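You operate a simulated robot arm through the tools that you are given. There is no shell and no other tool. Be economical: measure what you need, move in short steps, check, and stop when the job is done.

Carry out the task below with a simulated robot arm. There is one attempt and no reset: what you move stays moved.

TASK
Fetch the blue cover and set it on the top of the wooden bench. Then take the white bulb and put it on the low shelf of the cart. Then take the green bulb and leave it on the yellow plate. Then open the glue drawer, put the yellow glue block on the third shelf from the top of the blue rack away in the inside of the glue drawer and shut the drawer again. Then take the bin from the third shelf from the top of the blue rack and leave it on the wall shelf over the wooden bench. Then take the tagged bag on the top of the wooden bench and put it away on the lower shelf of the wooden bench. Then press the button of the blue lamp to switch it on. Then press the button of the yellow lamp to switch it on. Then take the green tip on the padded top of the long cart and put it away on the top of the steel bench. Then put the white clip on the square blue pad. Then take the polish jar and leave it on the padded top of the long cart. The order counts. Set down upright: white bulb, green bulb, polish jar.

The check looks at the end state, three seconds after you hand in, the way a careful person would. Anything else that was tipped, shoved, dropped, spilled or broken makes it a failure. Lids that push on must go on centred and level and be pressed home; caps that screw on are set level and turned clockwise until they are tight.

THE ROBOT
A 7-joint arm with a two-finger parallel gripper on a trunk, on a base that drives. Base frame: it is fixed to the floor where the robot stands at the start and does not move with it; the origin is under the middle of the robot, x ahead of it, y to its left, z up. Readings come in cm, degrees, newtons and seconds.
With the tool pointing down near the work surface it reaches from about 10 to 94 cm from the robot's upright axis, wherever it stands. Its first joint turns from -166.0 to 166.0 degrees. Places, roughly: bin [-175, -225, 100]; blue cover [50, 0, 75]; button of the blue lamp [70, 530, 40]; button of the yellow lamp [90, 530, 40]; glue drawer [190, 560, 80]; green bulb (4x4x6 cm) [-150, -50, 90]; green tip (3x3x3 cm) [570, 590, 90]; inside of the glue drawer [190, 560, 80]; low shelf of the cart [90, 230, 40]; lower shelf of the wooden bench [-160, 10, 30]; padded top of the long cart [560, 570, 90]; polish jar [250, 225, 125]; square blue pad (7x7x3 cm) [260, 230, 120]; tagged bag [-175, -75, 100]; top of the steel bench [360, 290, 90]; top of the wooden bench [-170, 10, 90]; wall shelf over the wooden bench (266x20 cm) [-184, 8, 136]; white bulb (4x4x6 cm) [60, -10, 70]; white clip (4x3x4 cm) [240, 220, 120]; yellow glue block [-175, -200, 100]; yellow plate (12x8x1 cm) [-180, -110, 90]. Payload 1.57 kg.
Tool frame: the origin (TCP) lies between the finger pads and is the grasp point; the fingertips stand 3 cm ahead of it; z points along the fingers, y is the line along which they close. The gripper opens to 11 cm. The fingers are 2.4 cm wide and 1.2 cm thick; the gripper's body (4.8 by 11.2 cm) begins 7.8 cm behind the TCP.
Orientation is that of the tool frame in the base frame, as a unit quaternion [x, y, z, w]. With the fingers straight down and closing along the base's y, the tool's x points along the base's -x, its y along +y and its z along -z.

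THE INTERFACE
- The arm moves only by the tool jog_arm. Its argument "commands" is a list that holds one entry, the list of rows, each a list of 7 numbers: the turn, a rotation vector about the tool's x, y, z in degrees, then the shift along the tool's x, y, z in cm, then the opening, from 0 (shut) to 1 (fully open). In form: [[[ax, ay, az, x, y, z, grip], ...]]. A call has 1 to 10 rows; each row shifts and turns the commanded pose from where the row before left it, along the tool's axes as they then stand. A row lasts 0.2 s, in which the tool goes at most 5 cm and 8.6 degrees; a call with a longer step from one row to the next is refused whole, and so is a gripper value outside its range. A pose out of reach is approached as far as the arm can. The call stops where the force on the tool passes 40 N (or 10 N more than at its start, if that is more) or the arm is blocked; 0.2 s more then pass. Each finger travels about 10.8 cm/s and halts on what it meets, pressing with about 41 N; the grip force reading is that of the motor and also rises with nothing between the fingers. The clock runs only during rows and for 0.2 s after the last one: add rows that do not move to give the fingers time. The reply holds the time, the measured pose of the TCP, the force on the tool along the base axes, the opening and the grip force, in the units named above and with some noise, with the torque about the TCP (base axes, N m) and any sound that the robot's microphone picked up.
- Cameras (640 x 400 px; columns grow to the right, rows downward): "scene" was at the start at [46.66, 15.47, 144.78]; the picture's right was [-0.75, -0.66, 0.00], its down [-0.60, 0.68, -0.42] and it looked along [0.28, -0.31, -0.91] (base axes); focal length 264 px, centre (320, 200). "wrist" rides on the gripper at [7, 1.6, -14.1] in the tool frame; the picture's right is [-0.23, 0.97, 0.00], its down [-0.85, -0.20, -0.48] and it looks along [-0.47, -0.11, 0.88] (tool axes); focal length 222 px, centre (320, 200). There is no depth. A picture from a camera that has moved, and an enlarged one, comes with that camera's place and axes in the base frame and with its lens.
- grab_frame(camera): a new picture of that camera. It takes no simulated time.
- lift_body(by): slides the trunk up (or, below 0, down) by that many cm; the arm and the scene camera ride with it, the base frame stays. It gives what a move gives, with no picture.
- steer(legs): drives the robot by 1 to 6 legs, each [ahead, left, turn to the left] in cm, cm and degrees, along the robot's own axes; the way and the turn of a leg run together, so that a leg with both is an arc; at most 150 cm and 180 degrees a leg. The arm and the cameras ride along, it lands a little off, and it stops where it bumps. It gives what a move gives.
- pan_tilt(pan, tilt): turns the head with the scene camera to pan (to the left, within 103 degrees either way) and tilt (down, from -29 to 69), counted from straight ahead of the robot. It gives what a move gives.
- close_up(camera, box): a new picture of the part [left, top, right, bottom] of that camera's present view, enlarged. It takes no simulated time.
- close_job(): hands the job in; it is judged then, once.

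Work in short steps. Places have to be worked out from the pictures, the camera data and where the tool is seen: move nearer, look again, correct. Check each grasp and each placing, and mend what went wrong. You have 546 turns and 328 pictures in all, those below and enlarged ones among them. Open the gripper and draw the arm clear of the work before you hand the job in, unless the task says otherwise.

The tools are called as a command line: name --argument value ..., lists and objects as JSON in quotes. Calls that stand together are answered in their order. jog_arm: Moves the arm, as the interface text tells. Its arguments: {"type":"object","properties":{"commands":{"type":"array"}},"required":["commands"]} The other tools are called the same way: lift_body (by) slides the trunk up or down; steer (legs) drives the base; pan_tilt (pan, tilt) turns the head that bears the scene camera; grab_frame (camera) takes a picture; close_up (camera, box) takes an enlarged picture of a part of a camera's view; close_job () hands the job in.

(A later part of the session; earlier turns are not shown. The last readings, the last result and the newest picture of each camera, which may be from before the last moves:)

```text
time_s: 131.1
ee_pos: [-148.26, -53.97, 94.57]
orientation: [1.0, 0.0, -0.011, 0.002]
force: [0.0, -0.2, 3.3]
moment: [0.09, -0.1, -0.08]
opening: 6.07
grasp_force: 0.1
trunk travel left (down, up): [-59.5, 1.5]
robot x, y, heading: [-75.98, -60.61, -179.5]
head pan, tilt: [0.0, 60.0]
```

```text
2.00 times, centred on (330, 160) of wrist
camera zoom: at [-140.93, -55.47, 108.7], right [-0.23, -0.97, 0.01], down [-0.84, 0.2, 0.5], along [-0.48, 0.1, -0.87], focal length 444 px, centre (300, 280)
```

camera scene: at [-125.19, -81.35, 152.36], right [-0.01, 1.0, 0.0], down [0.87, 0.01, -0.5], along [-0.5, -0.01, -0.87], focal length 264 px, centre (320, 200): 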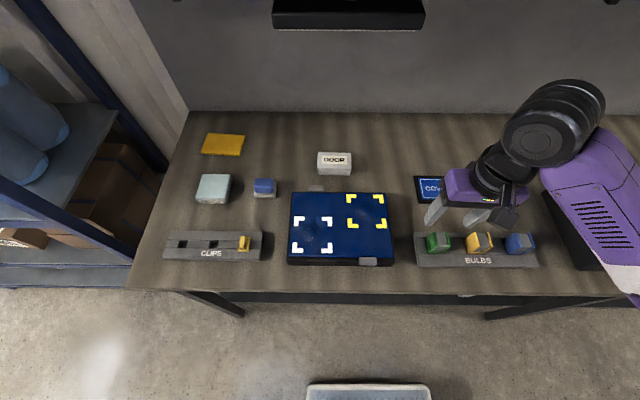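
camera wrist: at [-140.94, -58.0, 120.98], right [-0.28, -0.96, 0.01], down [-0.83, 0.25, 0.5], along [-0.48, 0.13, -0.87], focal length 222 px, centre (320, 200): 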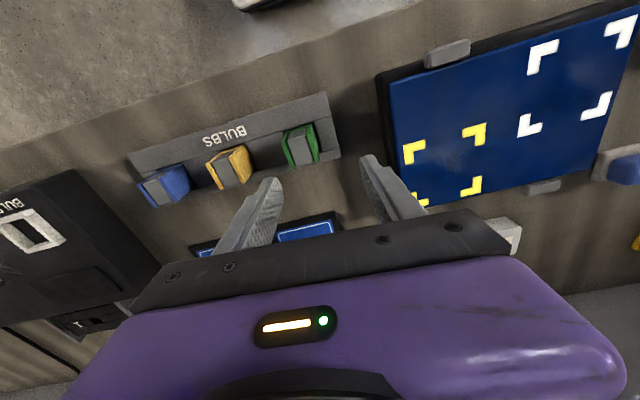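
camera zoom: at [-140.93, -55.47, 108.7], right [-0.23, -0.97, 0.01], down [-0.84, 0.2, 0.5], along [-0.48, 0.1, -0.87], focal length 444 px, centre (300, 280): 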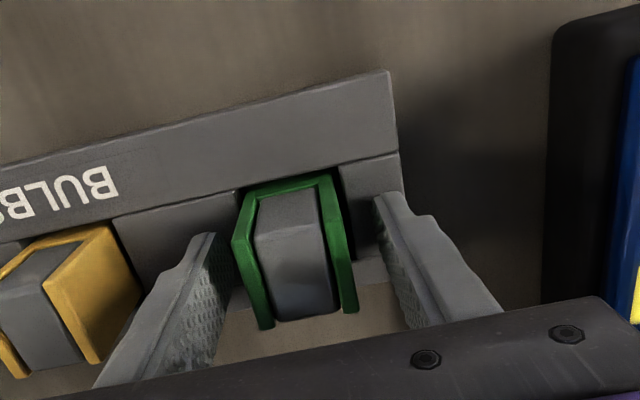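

Slight touch on the rack; I close here and lift.

jog_arm --commands '[[[0, 0, 0, 0, 0, -0.3, 0.4], [0, 0, 0, 0, 0, 0, 0.2], [0, 0, 0, 0, 0, 0, 0], [0, 0, 0, 0, 0, 0, 0], [0, 0, 0, 0, 0, 0, 0]]]'

jog_arm --commands '[[[0, 0, 0, 0, 0, -1, 0], [0, 0, 0, 0, 0, -2, 0], [0, 0, 0, 0, 0, -3, 0], [0, 0, 0, 0, 0, -4, 0], [0, 0, 0, 0, 0, -2, 0], [0, 0, 0, 0, 0, 0, 0]]]'

grab_frame --camera "wrist"

close_up --camera "scene" --box '[400, 150, 560, 280]'

```text
time_s: 132.3
ee_pos: [-147.99, -54.01, 94.84]
orientation: [1.0, 0.001, -0.01, 0.003]
force: [-0.5, 0.1, 0.1]
moment: [-0.01, -0.01, 0.03]
opening: 3.51
grasp_force: 41.2
trunk travel left (down, up): [-59.5, 1.5]
robot x, y, heading: [-75.98, -60.41, -179.1]
head pan, tilt: [0.0, 60.0]
```

```text
time_s: 133.7
ee_pos: [-147.95, -53.93, 107.09]
orientation: [1.0, 0.002, -0.01, 0.003]
force: [-0.1, -0.4, -1.0]
moment: [-0.02, 0.0, 0.03]
opening: 3.51
grasp_force: 41.5
trunk travel left (down, up): [-59.5, 1.5]
robot x, y, heading: [-75.86, -60.32, -179.5]
head pan, tilt: [0.0, 60.0]
```

```text
256 pictures are left
camera wrist: at [-140.69, -55.48, 121.31], right [-0.23, -0.97, 0.01], down [-0.84, 0.2, 0.5], along [-0.48, 0.1, -0.87], focal length 222 px, centre (320, 200)
```

wrist: 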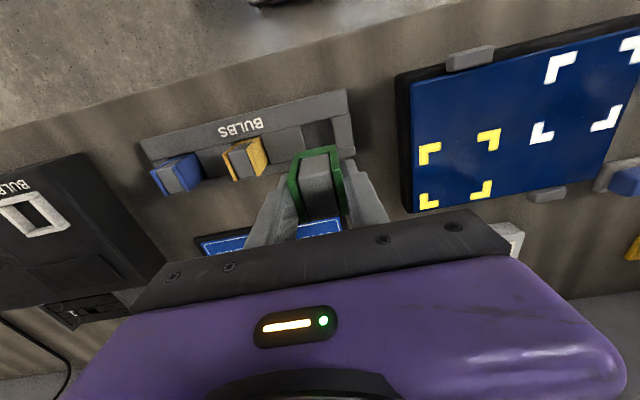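

```text
3.08 times, centred on (480, 215) of scene
camera zoom: at [-125.18, -81.35, 152.36], right [-0.01, 1.0, 0.0], down [0.87, 0.01, -0.5], along [-0.5, -0.01, -0.87], focal length 811 px, centre (-172, 154)
```

zoom: 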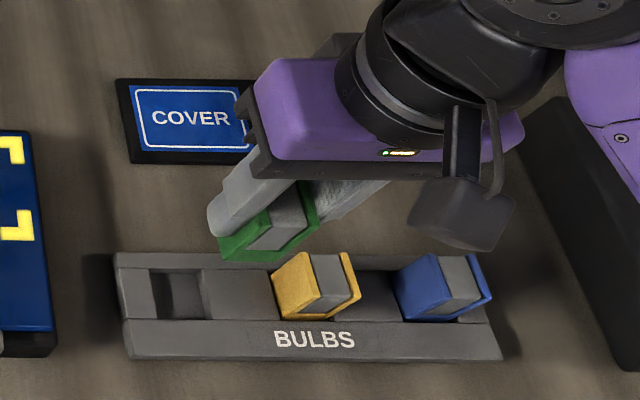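

Green bulb in hand. I strafe left 57.5 cm to line up with the yellow plate and look.

steer --legs '[[0, 57.5, 0]]'

pan_tilt --pan -15 --tilt 50

grab_frame --camera "scene"

grab_frame --camera "wrist"

```text
time_s: 137.0
ee_pos: [-147.55, -110.5, 107.3]
orientation: [1.0, -0.006, -0.01, 0.003]
force: [0.2, -0.6, -0.1]
moment: [-0.02, 0.05, 0.01]
opening: 3.49
grasp_force: 41.2
trunk travel left (down, up): [-59.5, 1.5]
robot x, y, heading: [-75.47, -118.24, 179.8]
head pan, tilt: [0.0, 60.0]
```

```text
time_s: 137.8
ee_pos: [-147.51, -110.48, 107.33]
orientation: [1.0, -0.007, -0.01, 0.001]
force: [0.5, -0.5, -0.1]
moment: [0.04, 0.06, 0.02]
opening: 3.51
grasp_force: 40.7
trunk travel left (down, up): [-59.5, 1.5]
robot x, y, heading: [-75.96, -118.26, 180.0]
head pan, tilt: [-15.0, 50.0]
```

```text
254 pictures are left
camera scene: at [-125.95, -136.2, 153.61], right [0.26, 0.97, 0.0], down [0.74, -0.2, -0.64], along [-0.62, 0.17, -0.77], focal length 264 px, centre (320, 200)
```

scene: 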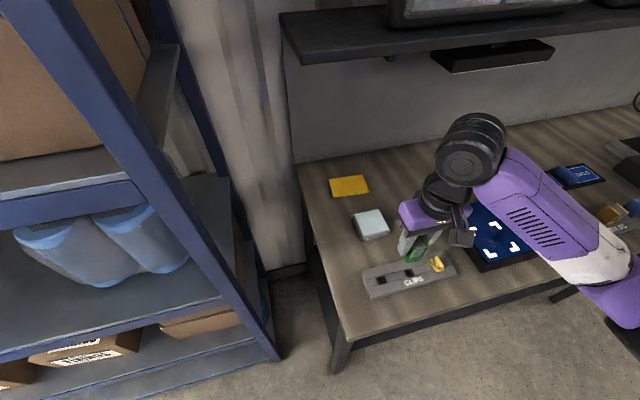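

```text
253 pictures are left
camera wrist: at [-140.29, -112.07, 121.28], right [-0.24, -0.97, 0.01], down [-0.84, 0.21, 0.5], along [-0.48, 0.11, -0.87], focal length 222 px, centre (320, 200)
```

wrist: 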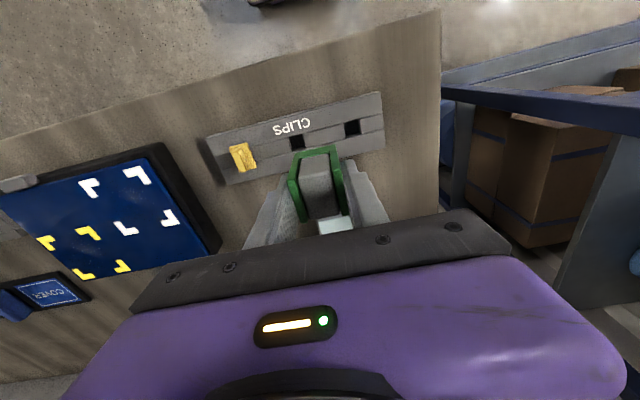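

Plate centre ≈[-179.3,-111.7]. I lower to TCP≈101.5 (bulb bottom ≈96.5, above the polish tin) and drive forward 17 cm.

jog_arm --commands '[[[0, 0, 0, 0, 1, 3, 0], [0, 0, 0, 0, 0, 2.6, 0], [0, 0, 0, 0, 0, 0, 0]]]'

steer --legs '[[17, 0, 0]]'

grab_frame --camera "scene"

grab_frame --camera "wrist"

```text
time_s: 138.6
ee_pos: [-147.61, -111.46, 101.66]
orientation: [1.0, -0.008, -0.01, 0.001]
force: [0.0, 1.4, -0.4]
moment: [-0.02, 0.02, 0.03]
opening: 3.49
grasp_force: 41.3
trunk travel left (down, up): [-59.5, 1.5]
robot x, y, heading: [-75.93, -118.42, 180.0]
head pan, tilt: [-15.0, 50.0]
```

```text
time_s: 140.1
ee_pos: [-164.79, -111.59, 101.67]
orientation: [1.0, -0.006, -0.011, 0.003]
force: [-0.2, -0.4, -0.7]
moment: [0.0, 0.0, 0.0]
opening: 3.49
grasp_force: 41.2
trunk travel left (down, up): [-59.5, 1.5]
robot x, y, heading: [-92.83, -118.45, 179.7]
head pan, tilt: [-15.0, 50.0]
```

```text
252 pictures are left
camera scene: at [-143.04, -136.16, 153.62], right [0.26, 0.97, 0.0], down [0.74, -0.2, -0.64], along [-0.62, 0.17, -0.77], focal length 264 px, centre (320, 200)
```

scene: 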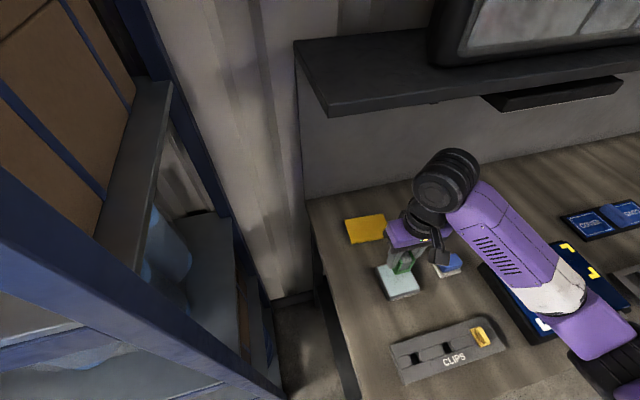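

```text
251 pictures are left
camera wrist: at [-157.64, -113.15, 115.74], right [-0.24, -0.97, 0.01], down [-0.84, 0.21, 0.5], along [-0.48, 0.11, -0.87], focal length 222 px, centre (320, 200)
```

wrist: 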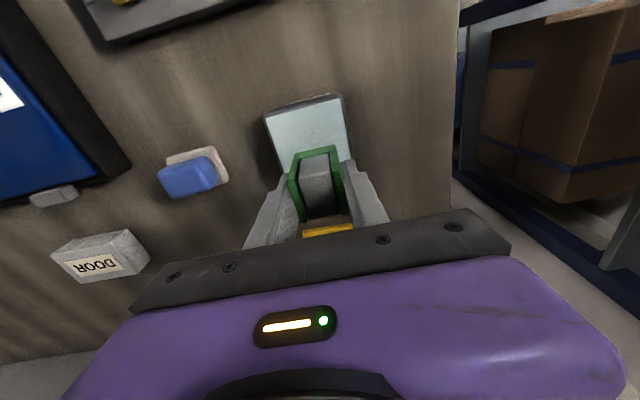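

Wrist top ≈129.6, shelf underside ≈133. I lower slightly and extend 13.8 cm over the plate.

jog_arm --commands '[[[0, 0, -0.8, -3, 0, 0.5, 0], [0, 0, 0, -4, 0, 0, 0], [0, 0, 0, -4, 0, 0, 0], [0, 0, 0, -2.8, 0.2, 0, 0], [0, 0, 0, 0, 0, 0, 0]]]'

grab_frame --camera "scene"

grab_frame --camera "wrist"

```text
time_s: 141.2
ee_pos: [-178.67, -111.26, 101.45]
orientation: [1.0, 0.0, -0.01, 0.002]
force: [1.1, 0.5, -0.4]
moment: [0.01, 0.0, 0.03]
opening: 3.49
grasp_force: 41.2
trunk travel left (down, up): [-59.5, 1.5]
robot x, y, heading: [-92.7, -118.6, 179.9]
head pan, tilt: [-15.0, 50.0]
```

```text
250 pictures are left
camera scene: at [-143.07, -136.17, 153.61], right [0.26, 0.97, 0.0], down [0.74, -0.2, -0.64], along [-0.62, 0.17, -0.77], focal length 264 px, centre (320, 200)
```

scene: 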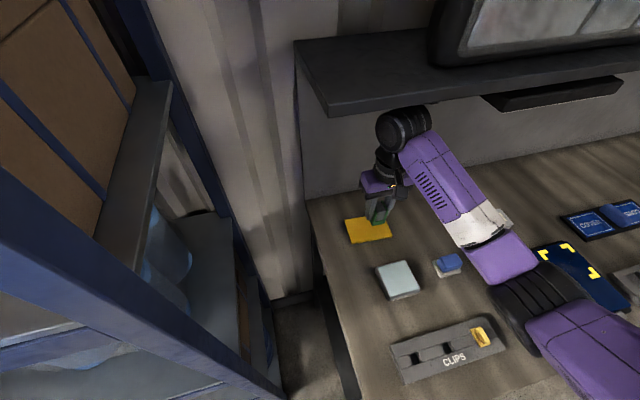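

```text
249 pictures are left
camera wrist: at [-171.47, -112.91, 115.54], right [-0.23, -0.97, 0.01], down [-0.84, 0.2, 0.5], along [-0.48, 0.11, -0.87], focal length 222 px, centre (320, 200)
```

wrist: 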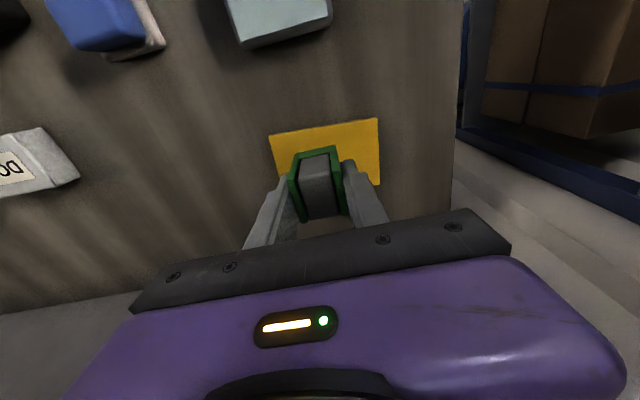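

The plate centre is ≈[-179.5,-111.6], nearly beneath. I lower stepwise to contact.

jog_arm --commands '[[[0, 0, 0, -0.5, 0.2, 2, 0], [0, 0, 0, 0, 0, 1.5, 0], [0, 0, 0, 0, 0, 0.5, 0], [0, 0, 0, 0, 0, 0.4, 0], [0, 0, 0, 0, 0, 0.4, 0], [0, 0, 0, 0, 0, 0, 0]]]'

close_up --camera "scene" --box '[310, 130, 470, 260]'

```text
time_s: 142.7
ee_pos: [-179.34, -111.81, 96.78]
orientation: [1.0, 0.0, -0.01, 0.002]
force: [-0.1, 0.3, 0.4]
moment: [-0.02, 0.05, 0.0]
opening: 3.51
grasp_force: 40.3
trunk travel left (down, up): [-59.5, 1.5]
robot x, y, heading: [-92.8, -118.45, 179.8]
head pan, tilt: [-15.0, 50.0]
```

```text
3.08 times, centred on (390, 195) of scene
camera zoom: at [-143.07, -136.16, 153.61], right [0.26, 0.97, 0.0], down [0.74, -0.2, -0.64], along [-0.62, 0.17, -0.77], focal length 811 px, centre (105, 215)
```

zoom: 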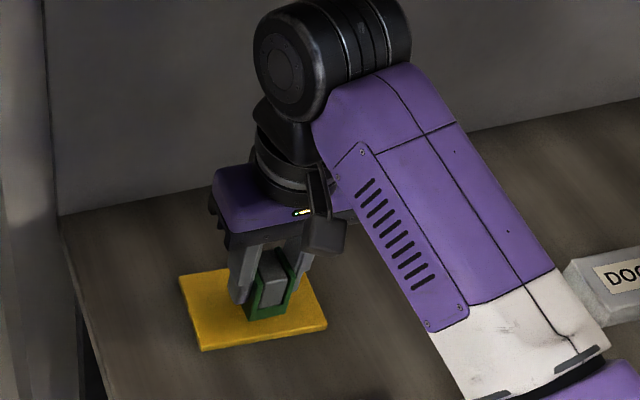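

Nearly down, centred on the plate. Finer steps until contact.

jog_arm --commands '[[[0, 0, 0, 0, 0, 0.3, 0], [0, 0, 0, 0, 0, 0.3, 0], [0, 0, 0, 0, 0, 0.3, 0], [0, 0, 0, 0, 0, 0.3, 0]]]'

```text
time_s: 143.7
ee_pos: [-179.34, -111.8, 95.64]
orientation: [1.0, 0.0, -0.01, 0.001]
force: [-1.0, -0.7, 0.0]
moment: [0.0, 0.02, -0.01]
opening: 3.52
grasp_force: 41.3
trunk travel left (down, up): [-59.5, 1.5]
robot x, y, heading: [-92.59, -118.47, 180.0]
head pan, tilt: [-15.0, 50.0]
```

jog_arm --commands '[[[0, 0, 0, 0, 0, 0.3, 0], [0, 0, 0, 0, 0, 0.3, 0], [0, 0, 0, 0, 0, 0.3, 0], [0, 0, 0, 0, 0, 0.3, 0]]]'

close_up --camera "scene" --box '[310, 130, 470, 260]'

```text
time_s: 144.7
ee_pos: [-179.47, -111.78, 94.57]
orientation: [1.0, 0.0, -0.012, 0.002]
force: [-2.9, -0.5, 32.7]
moment: [0.08, 0.12, 0.03]
opening: 3.51
grasp_force: 40.6
trunk travel left (down, up): [-59.5, 1.5]
robot x, y, heading: [-93.22, -118.18, 180.0]
head pan, tilt: [-15.0, 50.0]
```

```text
3.08 times, centred on (390, 195) of scene
camera zoom: at [-142.98, -136.17, 153.66], right [0.26, 0.97, 0.0], down [0.74, -0.2, -0.64], along [-0.62, 0.17, -0.77], focal length 811 px, centre (105, 215)
```

zoom: 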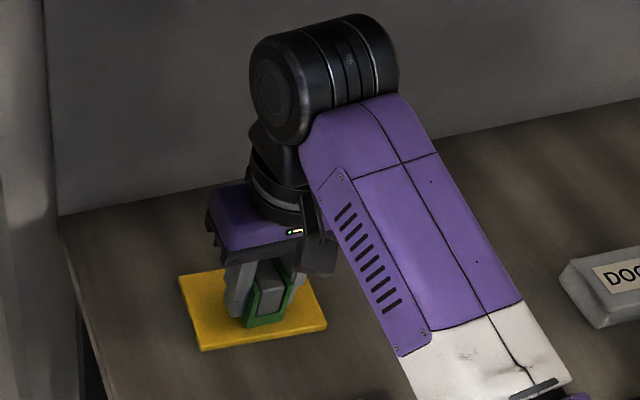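

Contact. Release, rise 6 cm, retreat.

jog_arm --commands '[[[0, 0, 0, 0, 0, -0.2, 0.2], [0, 0, 0, 0, 0, 0, 0.6], [0, 0, 0, 0, 0, 0, 0.6], [0, 0, 0, 0, 0, -2, 0.6], [0, 0, 0, 0, 0, -3, 0.6], [0, 0, 0, 0, 0, -1.5, 0.6], [0, 0, 0, 4, 0, 0, 0.6], [0, 0, 0, 4, 0, 0, 0.6], [0, 0, 0, 4, 0, 0, 0.6], [0, 0, 0, 0, 0, 0, 0.6]]]'

grab_frame --camera "scene"

```text
time_s: 146.8
ee_pos: [-167.09, -111.93, 100.83]
orientation: [1.0, 0.0, -0.01, 0.003]
force: [-0.4, -0.2, -0.5]
moment: [0.0, 0.0, -0.05]
opening: 6.62
grasp_force: 0.1
trunk travel left (down, up): [-59.5, 1.5]
robot x, y, heading: [-92.94, -117.91, 179.9]
head pan, tilt: [-15.0, 50.0]
```

```text
246 pictures are left
camera scene: at [-143.06, -136.16, 153.61], right [0.26, 0.97, 0.0], down [0.74, -0.2, -0.64], along [-0.62, 0.17, -0.77], focal length 264 px, centre (320, 200)
```

scene: 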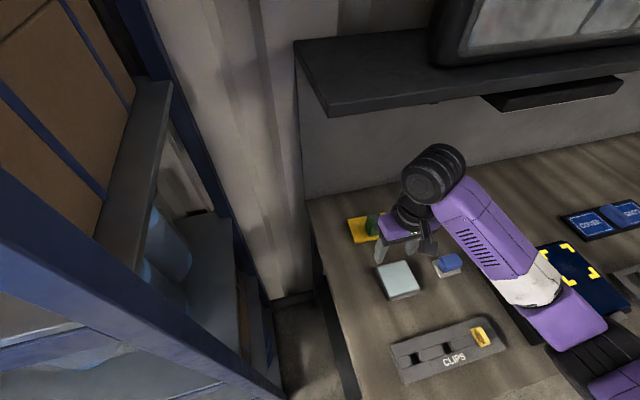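

Bulb stands on the plate. I back away and verify from a distance, then head for the glue drawer.

steer --legs '[[-40, 0, 0]]'

grab_frame --camera "scene"

close_up --camera "scene" --box '[300, 100, 440, 200]'

```text
time_s: 149.3
ee_pos: [-127.29, -111.84, 100.88]
orientation: [1.0, -0.002, -0.01, 0.002]
force: [-0.5, 0.6, 0.2]
moment: [0.01, -0.02, 0.02]
opening: 6.59
grasp_force: 0.1
trunk travel left (down, up): [-59.5, 1.5]
robot x, y, heading: [-52.65, -118.51, 179.4]
head pan, tilt: [-15.0, 50.0]
```

```text
245 pictures are left
camera scene: at [-103.26, -136.12, 153.61], right [0.26, 0.96, 0.0], down [0.74, -0.2, -0.64], along [-0.62, 0.17, -0.77], focal length 264 px, centre (320, 200)
```

scene: 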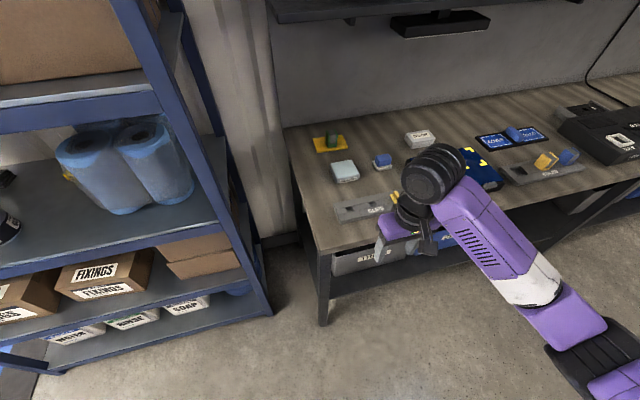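

```text
4.00 times, centred on (370, 150) of scene
camera zoom: at [-103.26, -136.12, 153.61], right [0.26, 0.96, 0.0], down [0.74, -0.2, -0.64], along [-0.62, 0.17, -0.77], focal length 1054 px, centre (120, 400)
```

zoom: 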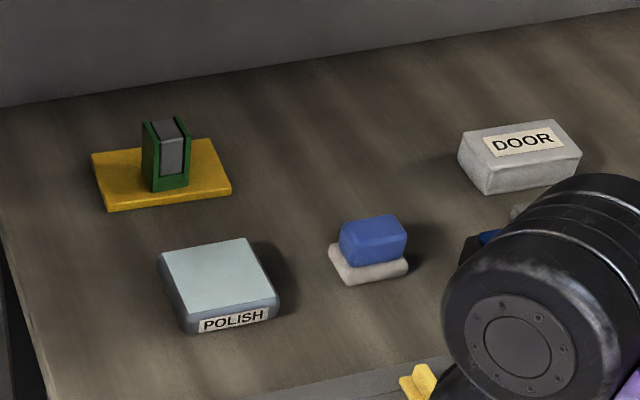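

The green bulb stands upright on the plate. While here, I look at the blue rack to find the glue block and bin.

pan_tilt --pan 40 --tilt 25

grab_frame --camera "scene"

```text
time_s: 150.6
ee_pos: [-127.25, -111.79, 100.87]
orientation: [1.0, -0.002, -0.011, 0.002]
force: [0.8, -0.5, 0.9]
moment: [0.0, -0.01, -0.01]
opening: 6.6
grasp_force: 0.1
trunk travel left (down, up): [-59.5, 1.5]
robot x, y, heading: [-53.01, -118.43, 179.4]
head pan, tilt: [40.0, 25.0]
```

```text
243 pictures are left
camera scene: at [-102.92, -144.03, 157.36], right [-0.64, 0.77, 0.0], down [0.33, 0.27, -0.91], along [-0.7, -0.58, -0.42], focal length 264 px, centre (320, 200)
```

scene: 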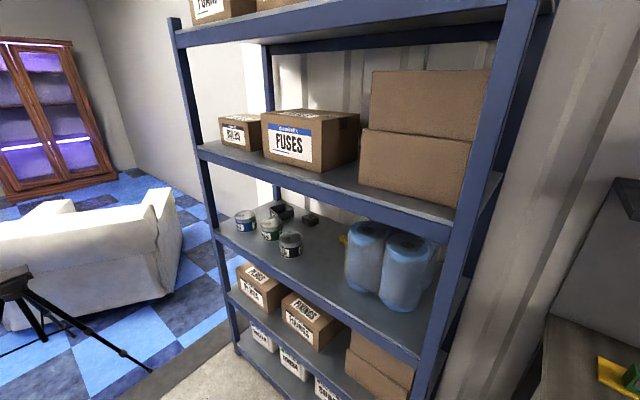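

close_up --camera "scene" --box '[210, 170, 450, 330]'

```text
2.50 times, centred on (330, 250) of scene
camera zoom: at [-102.92, -144.03, 157.36], right [-0.64, 0.77, 0.0], down [0.33, 0.27, -0.91], along [-0.7, -0.58, -0.42], focal length 659 px, centre (295, 75)
```

zoom: 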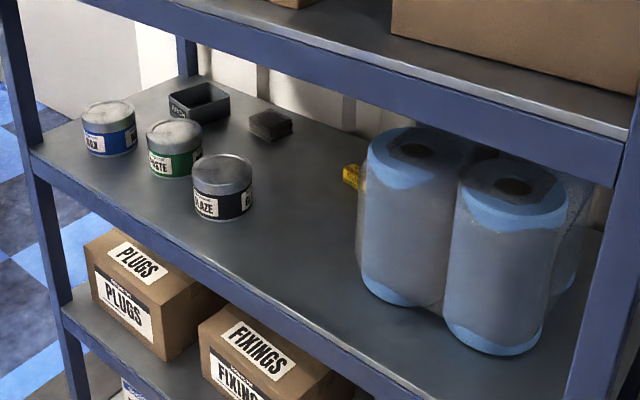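

The glue block peeks out behind the blue rolls; bin farther left. Now I drive to the far bench with the glue drawer.

steer --legs '[[-36, 0, 0], [0, 0, -89.4], [150, 0, 0], [150, 0, 0], [120, -25, 0]]'

pan_tilt --pan -15 --tilt 20

grab_frame --camera "scene"

```text
time_s: 176.8
ee_pos: [23.37, 377.64, 100.85]
orientation: [0.708, -0.706, -0.009, -0.006]
force: [0.5, -0.4, -0.1]
moment: [0.0, -0.02, -0.01]
opening: 6.6
grasp_force: 0.0
trunk travel left (down, up): [-59.5, 1.5]
robot x, y, heading: [17.5, 303.14, 90.2]
head pan, tilt: [40.0, 25.0]
```

```text
time_s: 178.0
ee_pos: [23.26, 377.48, 100.83]
orientation: [0.709, -0.705, -0.008, -0.006]
force: [0.4, 0.4, 0.3]
moment: [0.01, 0.01, 0.04]
opening: 6.61
grasp_force: 0.0
trunk travel left (down, up): [-59.5, 1.5]
robot x, y, heading: [17.13, 303.09, 90.0]
head pan, tilt: [-15.0, 20.0]
```

```text
241 pictures are left
camera scene: at [-0.41, 354.82, 158.17], right [0.97, -0.25, 0.0], down [-0.09, -0.33, -0.94], along [0.24, 0.91, -0.34], focal length 264 px, centre (320, 200)
```

scene: 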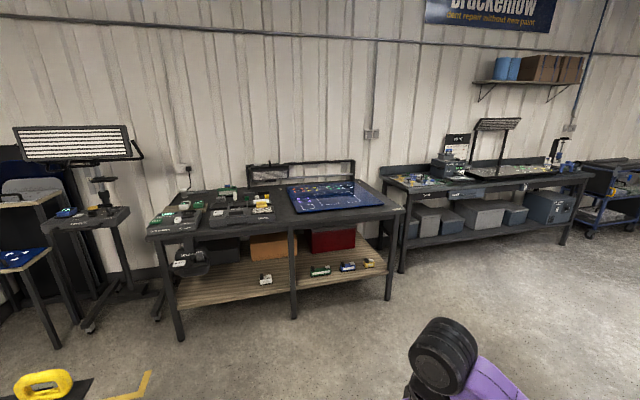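

close_up --camera "scene" --box '[370, 110, 610, 260]'

close_up --camera "scene" --box '[140, 150, 410, 330]'

```text
2.67 times, centred on (490, 185) of scene
camera zoom: at [-0.41, 354.82, 158.17], right [0.97, -0.25, 0.0], down [-0.09, -0.33, -0.94], along [0.24, 0.91, -0.34], focal length 703 px, centre (-133, 240)
```

zoom: 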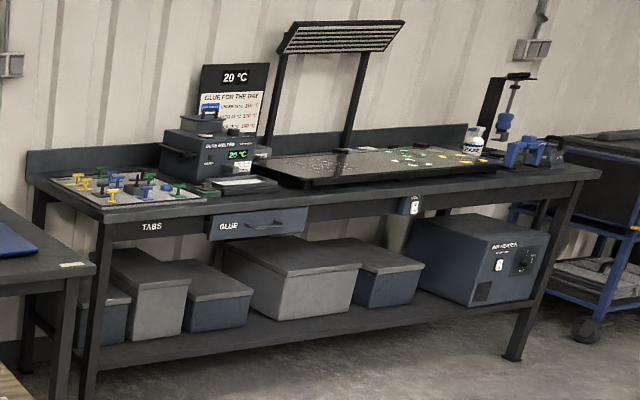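

```text
2.22 times, centred on (275, 240) of scene
camera zoom: at [-0.41, 354.82, 158.17], right [0.97, -0.25, 0.0], down [-0.09, -0.33, -0.94], along [0.24, 0.91, -0.34], focal length 586 px, centre (420, 111)
```

zoom: 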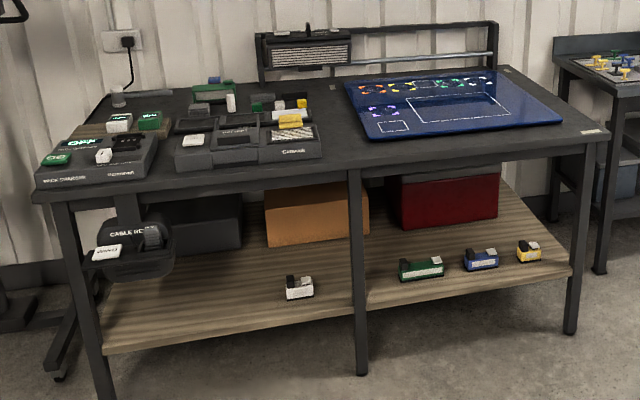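

The GLUE drawer handle is at about [191,542,80]. I drive over to stand in front of it.

steer --legs '[[120, 0, 0], [0, -150, 0], [0, -20, 0]]'

pan_tilt --pan -5 --tilt 45

grab_frame --camera "scene"

```text
time_s: 192.7
ee_pos: [193.0, 506.56, 100.91]
orientation: [0.716, -0.698, -0.008, -0.007]
force: [0.2, -0.5, 0.9]
moment: [0.01, 0.01, 0.02]
opening: 6.62
grasp_force: 0.1
trunk travel left (down, up): [-59.5, 1.5]
robot x, y, heading: [188.72, 432.2, 91.3]
head pan, tilt: [-15.0, 20.0]
```

```text
time_s: 193.6
ee_pos: [192.96, 506.52, 100.96]
orientation: [0.716, -0.698, -0.008, -0.005]
force: [-0.2, -0.5, -0.6]
moment: [0.01, -0.02, -0.02]
opening: 6.6
grasp_force: 0.1
trunk travel left (down, up): [-59.5, 1.5]
robot x, y, heading: [188.77, 431.77, 91.2]
head pan, tilt: [-5.0, 45.0]
```

```text
238 pictures are left
camera scene: at [168.05, 482.38, 154.31], right [1.0, -0.07, 0.0], down [-0.05, -0.7, -0.71], along [0.05, 0.71, -0.71], focal length 264 px, centre (320, 200)
```

scene: 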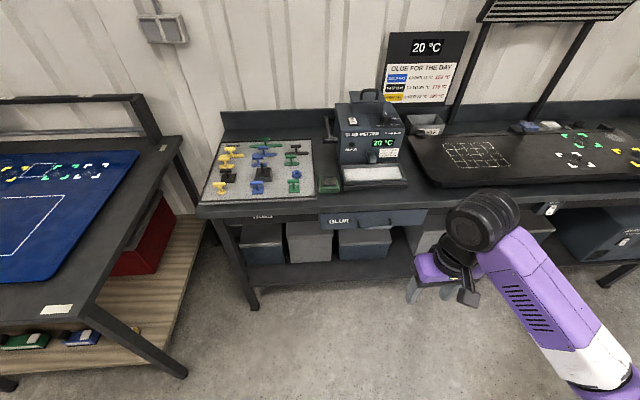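

close_up --camera "scene" --box '[300, 190, 450, 270]'

```text
4.27 times, centred on (375, 230) of scene
camera zoom: at [168.05, 482.38, 154.31], right [1.0, -0.07, 0.0], down [-0.05, -0.7, -0.71], along [0.05, 0.71, -0.71], focal length 1124 px, centre (85, 72)
```

zoom: 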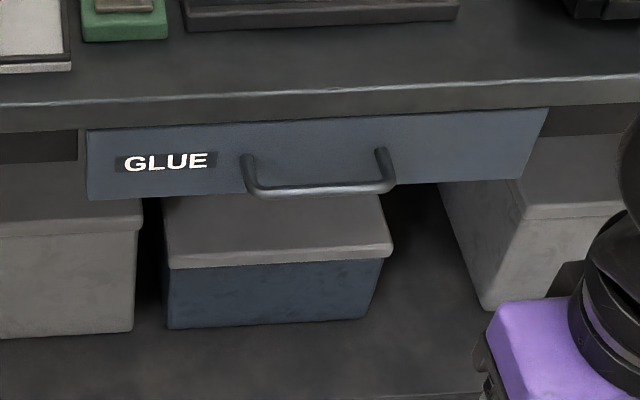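

The drawer has a horizontal bar pull at ≈[192,541,80]. I turn the tool: roll +90° about z so the fingers close fore–aft, then pitch to point forward, staying clear of the bench.

steer --legs '[[-20, 0, -1.2]]'

jog_arm --commands '[[[0, 0, 8.5, 0, 0, 0, 0.5], [0, 0, 8.5, 0, 0, 0, 0.5], [0, 0, 8.5, 0, 0, 0, 0.5], [0, 0, 8.5, 0, 0, 0, 0.5], [0, 0, 8.5, 0, 0, 0, 0.5], [0, 0, 8.5, 0, 0, 0, 0.5], [0, 0, 8.5, 0, 0, 0, 0.5], [0, 0, 8.5, 0, 0, 0, 0.5], [0, 0, 8.5, 0, 0, 0, 0.5], [0, 0, 8.5, 0, 0, 0, 0.5]]]'

jog_arm --commands '[[[-8.5, 0, 5, 0, 0, 0, 0.5], [-8.5, 0, 0, 0, 0, 0, 0.5], [-8.5, 0, 0, 0, 0, 0, 0.5], [-8.5, 0, 0, 0, 0, 0, 0.5], [-8.5, 0, 0, 0, 0, 0, 0.5], [0, 0, 0, 0, 0, 0, 0.5]]]'

```text
time_s: 195.2
ee_pos: [194.54, 486.41, 100.85]
orientation: [0.71, -0.704, -0.009, -0.006]
force: [0.1, -0.8, 0.0]
moment: [-0.01, 0.03, 0.01]
opening: 6.6
grasp_force: 0.1
trunk travel left (down, up): [-59.5, 1.5]
robot x, y, heading: [188.77, 411.69, 90.2]
head pan, tilt: [-5.0, 45.0]
```

```text
time_s: 197.4
ee_pos: [194.62, 486.38, 100.83]
orientation: [-0.045, 0.999, 0.011, -0.001]
force: [-0.1, -0.1, -0.3]
moment: [0.02, 0.0, 0.0]
opening: 5.51
grasp_force: 0.0
trunk travel left (down, up): [-59.5, 1.5]
robot x, y, heading: [188.55, 411.98, 90.1]
head pan, tilt: [-5.0, 45.0]
```

```text
refused: row 1 steps farther than a row can; nothing moved
```

jog_arm --commands '[[[0, 0, 5, 0, 0, 0, 0.5], [-8.5, 0, 0, 0, 0, 0, 0.5], [-8.5, 0, 0, 0, 0, 0, 0.5], [-8.5, 0, 0, 0, 0, 0, 0.5], [-8.5, 0, 0, 0, 0, 0, 0.5], [-8.5, 0, 0, 0, 0, 0, 0.5], [0, 0, 0, 0, 0, 0, 0.5]]]'

grab_frame --camera "scene"

```text
time_s: 199.0
ee_pos: [194.69, 486.31, 100.9]
orientation: [-0.002, 0.928, 0.373, -0.004]
force: [0.1, -0.1, -0.1]
moment: [-0.02, 0.01, -0.01]
opening: 5.52
grasp_force: 0.0
trunk travel left (down, up): [-59.5, 1.5]
robot x, y, heading: [188.5, 411.81, 90.4]
head pan, tilt: [-5.0, 45.0]
```

```text
236 pictures are left
camera scene: at [169.19, 462.64, 154.3], right [1.0, -0.08, 0.0], down [-0.06, -0.7, -0.71], along [0.06, 0.7, -0.71], focal length 264 px, centre (320, 200)
```

scene: 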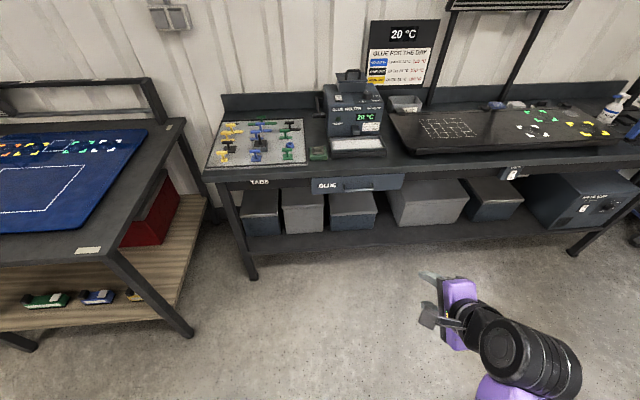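

Works well. Completing the pitch to horizontal and lowering the trunk 20 cm.

jog_arm --commands '[[[-8.5, 0, 0, 0, 0, 0, 0.5], [-8.5, 0, 0, 0, 0, 0, 0.5], [-8.5, 0, 0, 0, 0, 0, 0.5], [-8.5, 0, 0, 0, 0, 0, 0.5], [-8.5, 0, 0, 0, 0, 0, 0.5], [-3.6, 0, 0, 0, 0, 0, 0.5], [0, 0, 0, 0, 0, 0, 0.5]]]'

lift_body --by -20

pan_tilt --pan -15 --tilt 35

grab_frame --camera "scene"

grab_frame --camera "wrist"

```text
time_s: 200.6
ee_pos: [194.73, 486.24, 100.93]
orientation: [0.0, 0.709, 0.706, -0.003]
force: [-0.2, 1.5, 0.5]
moment: [0.0, 0.03, 0.0]
opening: 5.49
grasp_force: 0.1
trunk travel left (down, up): [-59.5, 1.5]
robot x, y, heading: [189.12, 412.0, 90.2]
head pan, tilt: [-5.0, 45.0]
```

```text
time_s: 202.7
ee_pos: [194.64, 486.27, 80.88]
orientation: [-0.001, 0.708, 0.706, -0.004]
force: [0.0, 0.4, -0.3]
moment: [-0.01, 0.01, 0.07]
opening: 5.51
grasp_force: 0.1
trunk travel left (down, up): [-39.5, 21.5]
robot x, y, heading: [188.92, 412.06, 90.1]
head pan, tilt: [-5.0, 45.0]
```

```text
time_s: 203.4
ee_pos: [194.61, 486.34, 80.85]
orientation: [-0.002, 0.708, 0.706, -0.003]
force: [0.2, -0.3, -0.1]
moment: [0.02, -0.01, 0.04]
opening: 5.52
grasp_force: 0.0
trunk travel left (down, up): [-39.5, 21.5]
robot x, y, heading: [188.9, 411.68, 90.2]
head pan, tilt: [-15.0, 35.0]
```

```text
235 pictures are left
camera scene: at [170.77, 463.05, 135.78], right [0.97, -0.25, 0.0], down [-0.15, -0.56, -0.82], along [0.21, 0.79, -0.57], focal length 264 px, centre (320, 200)
```

scene: 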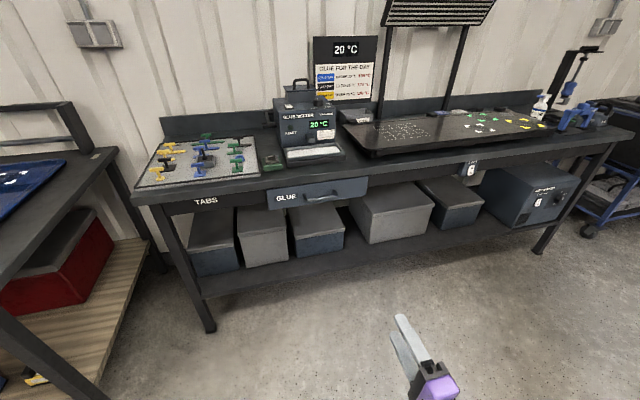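

```text
234 pictures are left
camera wrist: at [187.69, 472.11, 82.7], right [0.23, 0.0, 0.97], down [0.86, -0.47, -0.2], along [0.46, 0.88, -0.11], focal length 222 px, centre (320, 200)
```

wrist: 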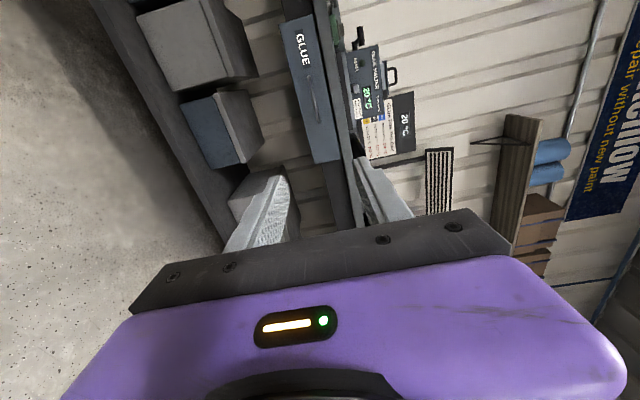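

Both cameras see the drawer; I zoom both on the handle to triangulate.

close_up --camera "scene" --box '[260, 160, 380, 220]'

close_up --camera "wrist" --box '[260, 0, 380, 180]'

```text
5.33 times, centred on (320, 190) of scene
camera zoom: at [170.77, 463.05, 135.78], right [0.97, -0.25, 0.0], down [-0.15, -0.56, -0.82], along [0.21, 0.79, -0.57], focal length 1406 px, centre (320, 253)
```

zoom: 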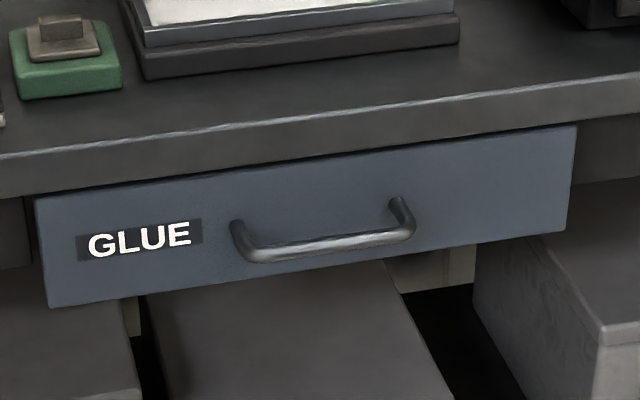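

```text
2.22 times, centred on (320, 90) of wrist
camera zoom: at [187.69, 472.11, 82.7], right [0.23, 0.0, 0.97], down [0.86, -0.47, -0.2], along [0.46, 0.88, -0.11], focal length 494 px, centre (320, 444)
```

zoom: 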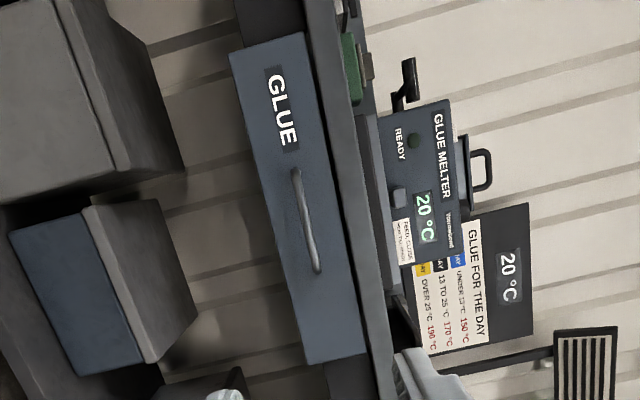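

Bar at [192.0,541.7,79.8] (both views agree). I drive 40 cm forward, 2.6 left and re-measure.

steer --legs '[[40, 2.6, 0]]'

grab_frame --camera "wrist"

grab_frame --camera "scene"

```text
time_s: 206.0
ee_pos: [190.94, 526.76, 80.82]
orientation: [-0.004, 0.708, 0.706, -0.007]
force: [0.1, -0.7, -0.1]
moment: [-0.02, -0.02, -0.03]
opening: 5.5
grasp_force: 0.0
trunk travel left (down, up): [-39.5, 21.5]
robot x, y, heading: [186.01, 452.48, 90.8]
head pan, tilt: [-15.0, 35.0]
```

```text
231 pictures are left
camera wrist: at [184.08, 512.47, 82.69], right [0.23, 0.01, 0.97], down [0.86, -0.46, -0.2], along [0.45, 0.89, -0.11], focal length 222 px, centre (320, 200)
```

wrist: 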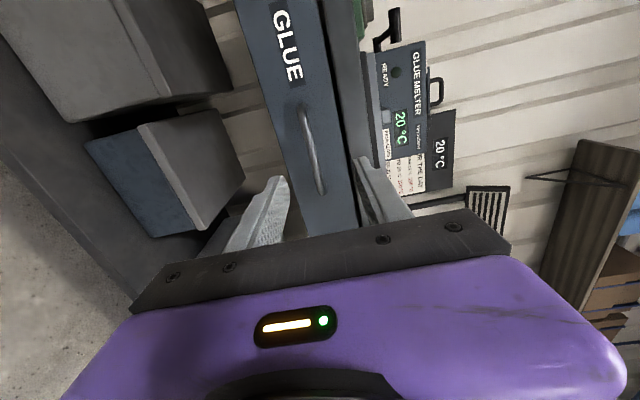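

```text
230 pictures are left
camera scene: at [167.25, 503.24, 135.78], right [0.97, -0.24, 0.0], down [-0.14, -0.56, -0.82], along [0.2, 0.79, -0.57], focal length 264 px, centre (320, 200)
```

scene: 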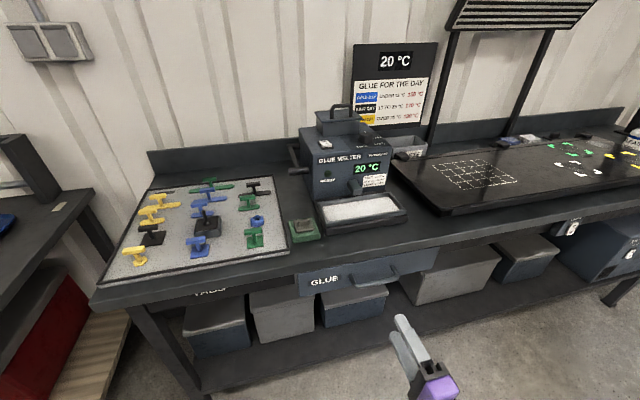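

Confirmed. I correct x/z and advance to the bar with the opening reduced to 4 cm.

jog_arm --commands '[[[0, 0, 0, -1, -1.1, 0, 0.36], [0, 0, 0, 0, 0, 4, 0.36], [0, 0, 0, 0, 0, 4, 0.36], [0, 0, 0, 0, 0, 2, 0.36], [0, 0, 0, 0, 0, 0, 0.36]]]'

grab_frame --camera "wrist"

close_up --camera "scene" --box '[300, 220, 480, 340]'

```text
time_s: 207.2
ee_pos: [191.38, 536.69, 79.94]
orientation: [-0.005, 0.708, 0.706, -0.007]
force: [-0.1, 0.3, -0.3]
moment: [0.01, -0.04, -0.01]
opening: 3.97
grasp_force: 0.1
trunk travel left (down, up): [-39.5, 21.5]
robot x, y, heading: [185.96, 451.97, 91.1]
head pan, tilt: [-15.0, 35.0]
```

```text
229 pictures are left
camera wrist: at [184.69, 522.49, 81.6], right [0.23, 0.01, 0.97], down [0.86, -0.47, -0.2], along [0.45, 0.89, -0.11], focal length 222 px, centre (320, 200)
```

wrist: 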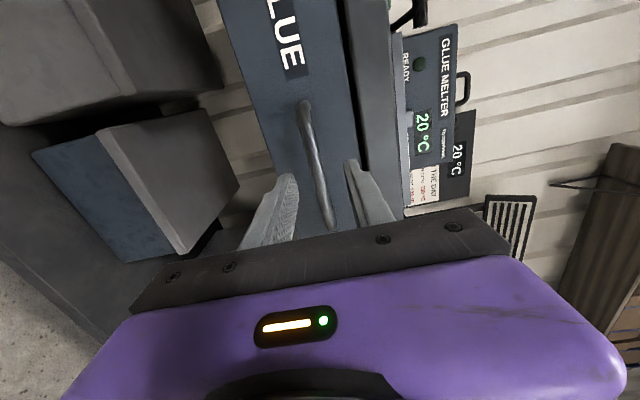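

```text
3.33 times, centred on (390, 280) of scene
camera zoom: at [167.25, 503.23, 135.79], right [0.97, -0.24, 0.0], down [-0.14, -0.56, -0.82], along [0.2, 0.79, -0.57], focal length 878 px, centre (87, -67)
```

zoom: 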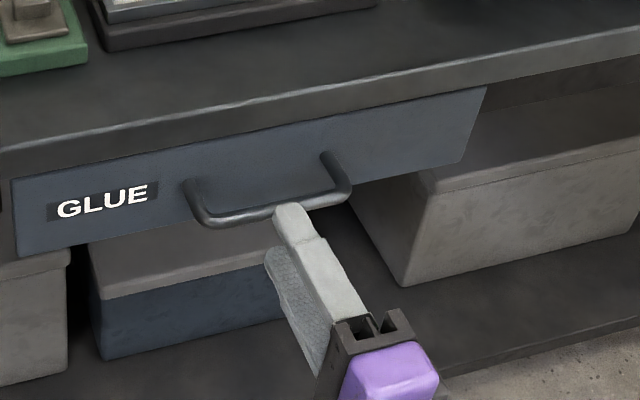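

Fingers straddle the bar. Advance 3.2 cm and close.

jog_arm --commands '[[[0, 0, 0, 0, 0, 1.5, 0.36], [0, 0, 0, 0, 0, 1.7, 0.36], [0, 0, 0, 0, 0, 0, 0.2], [0, 0, 0, 0, 0, 0, 0], [0, 0, 0, 0, 0, 0, 0], [0, 0, 0, 0, 0, 0, 0]]]'

close_up --camera "scene" --box '[300, 220, 480, 340]'

```text
time_s: 208.6
ee_pos: [191.4, 539.9, 79.59]
orientation: [-0.005, 0.71, 0.704, -0.007]
force: [0.4, 0.1, -22.2]
moment: [-0.4, -0.37, -0.12]
opening: 1.2
grasp_force: 29.2
trunk travel left (down, up): [-39.5, 21.5]
robot x, y, heading: [185.72, 452.41, 90.8]
head pan, tilt: [-15.0, 35.0]
```

```text
3.33 times, centred on (390, 280) of scene
camera zoom: at [167.26, 503.3, 135.73], right [0.97, -0.24, 0.0], down [-0.14, -0.56, -0.82], along [0.2, 0.79, -0.57], focal length 878 px, centre (87, -67)
```

zoom: 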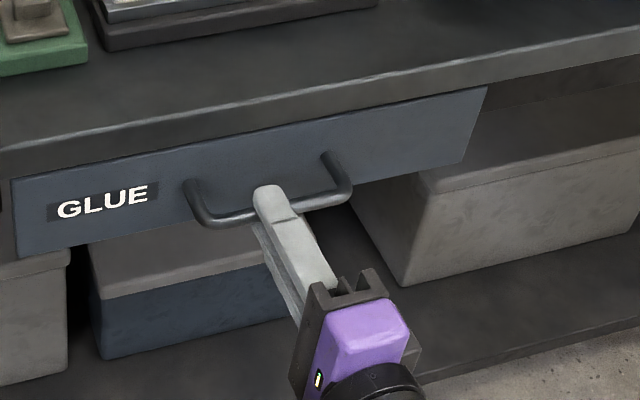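

Gripped (1.2 cm bar). I relieve the vertical force and pull the drawer gently.

jog_arm --commands '[[[0, 0, 0, 0, -0.35, 0, 0], [0, 0, 0, 0, 0, -0.7, 0], [0, 0, 0, 0, 0, -1, 0], [0, 0, 0, 0, 0, -1.5, 0], [0, 0, 0, 0, 0, -1.5, 0], [0, 0, 0, 0, 0, -1.5, 0], [0, 0, 0, 0, 0, -1.5, 0], [0, 0, 0, 0, 0, -1.5, 0], [0, 0, 0, 0, 0, 0, 0]]]'

grab_frame --camera "scene"

```text
time_s: 210.6
ee_pos: [191.42, 530.71, 79.46]
orientation: [-0.006, 0.708, 0.706, -0.01]
force: [-25.0, -1.3, -13.2]
moment: [-0.29, -0.32, 0.23]
opening: 1.17
grasp_force: 28.9
trunk travel left (down, up): [-39.5, 21.5]
robot x, y, heading: [185.96, 452.32, 90.7]
head pan, tilt: [-15.0, 35.0]
```

```text
226 pictures are left
camera scene: at [167.18, 503.27, 135.76], right [0.97, -0.24, 0.0], down [-0.14, -0.56, -0.82], along [0.2, 0.79, -0.57], focal length 264 px, centre (320, 200)
```

scene: 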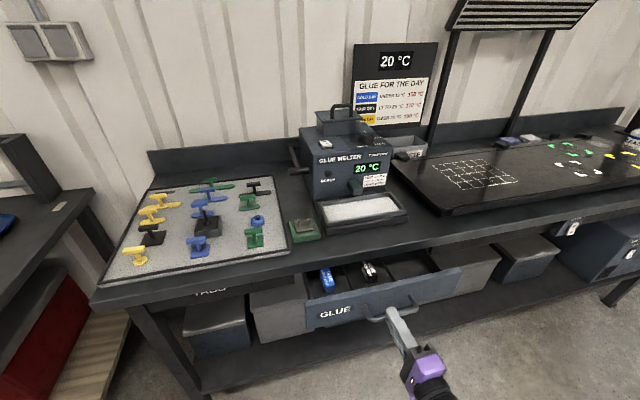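

Drawer opening; inside are compartments with blue and black blocks. Relieve the x-force and pull 8 cm more.

jog_arm --commands '[[[0, 0, 0, 0.3, -0.15, -0.5, 0], [0, 0, 0, 0, 0, -1.5, 0], [0, 0, 0, 0, 0, -1.5, 0], [0, 0, 0, 0.1, 0, -1.5, 0], [0, 0, 0, 0, 0, -1.5, 0], [0, 0, 0, 0, 0, -1.5, 0], [0, 0, 0, 0, 0, 0, 0]]]'

grab_frame --camera "scene"

```text
time_s: 212.2
ee_pos: [191.49, 522.79, 79.43]
orientation: [-0.005, 0.708, 0.707, -0.008]
force: [-9.8, -0.5, 14.8]
moment: [0.28, -0.26, 0.45]
opening: 1.19
grasp_force: 28.7
trunk travel left (down, up): [-39.5, 21.5]
robot x, y, heading: [185.89, 452.27, 90.9]
head pan, tilt: [-15.0, 35.0]
```

```text
225 pictures are left
camera scene: at [167.22, 503.2, 135.81], right [0.97, -0.24, 0.0], down [-0.14, -0.56, -0.82], along [0.2, 0.79, -0.57], focal length 264 px, centre (320, 200)
```

scene: 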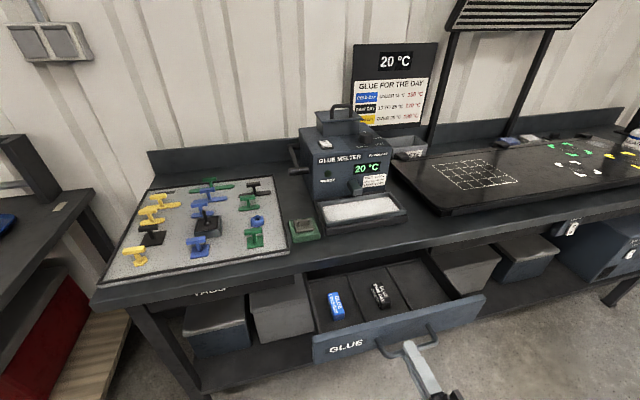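

The right-hand compartment is empty, meant for yellow. I pull 4 cm more, then release and back off.

jog_arm --commands '[[[0, 0, 0, 0.1, 0.15, -1, 0], [0, 0, 0, 0, 0, -1.5, 0], [0, 0, 0, 0, 0, -1.5, 0], [0, 0, 0, 0, 0, 0, 0]]]'

jog_arm --commands '[[[0, 0, 0, 0, 0, 0, 0.2], [0, 0, 0, 0, 0, 0, 0.4], [0, 0, 0, 0, 0, 0, 0.4], [0, 0, 0, 0, 0, -3, 0.4], [0, 0, 0, 0, 0, -4, 0.4], [0, 0, 0, 0, 0, -4, 0.4], [0, 0, 0, 0, 0, 0, 0.4]]]'

grab_frame --camera "scene"

close_up --camera "scene" --box '[280, 240, 500, 400]'

```text
time_s: 213.2
ee_pos: [191.48, 518.7, 79.45]
orientation: [-0.004, 0.707, 0.707, -0.008]
force: [-9.1, -0.5, 18.6]
moment: [0.36, -0.25, 0.39]
opening: 1.17
grasp_force: 28.7
trunk travel left (down, up): [-39.5, 21.5]
robot x, y, heading: [186.0, 451.98, 91.0]
head pan, tilt: [-15.0, 35.0]
```

```text
time_s: 214.8
ee_pos: [191.75, 507.6, 79.53]
orientation: [-0.005, 0.708, 0.706, -0.008]
force: [-0.3, -0.2, -0.2]
moment: [-0.01, -0.01, 0.02]
opening: 4.4
grasp_force: 0.0
trunk travel left (down, up): [-39.5, 21.5]
robot x, y, heading: [185.77, 452.58, 91.1]
head pan, tilt: [-15.0, 35.0]
```

```text
224 pictures are left
camera scene: at [167.25, 503.24, 135.78], right [0.97, -0.24, 0.0], down [-0.14, -0.56, -0.82], along [0.2, 0.79, -0.57], focal length 264 px, centre (320, 200)
```

scene: 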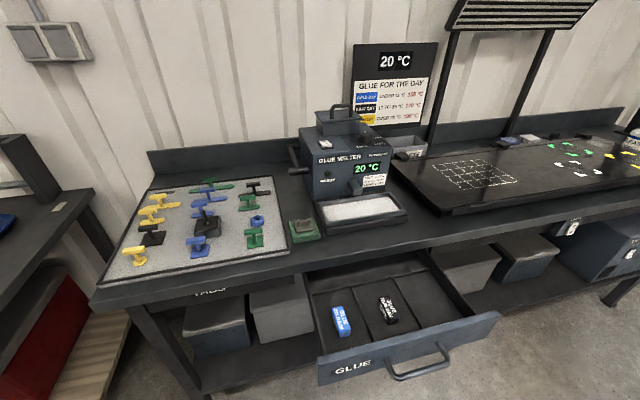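

```text
2.50 times, centred on (390, 320) of scene
camera zoom: at [167.25, 503.24, 135.78], right [0.97, -0.24, 0.0], down [-0.14, -0.56, -0.82], along [0.2, 0.79, -0.57], focal length 659 px, centre (145, -100)
```

zoom: 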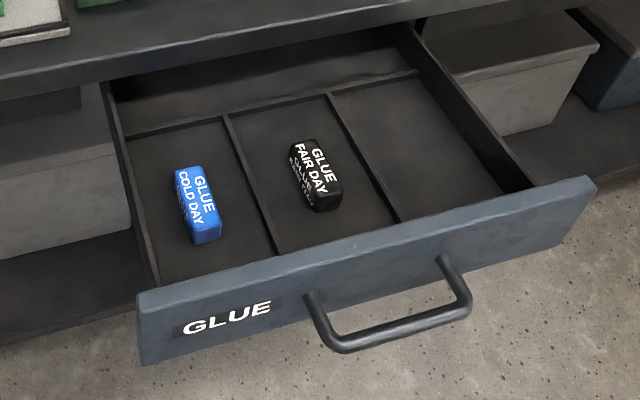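

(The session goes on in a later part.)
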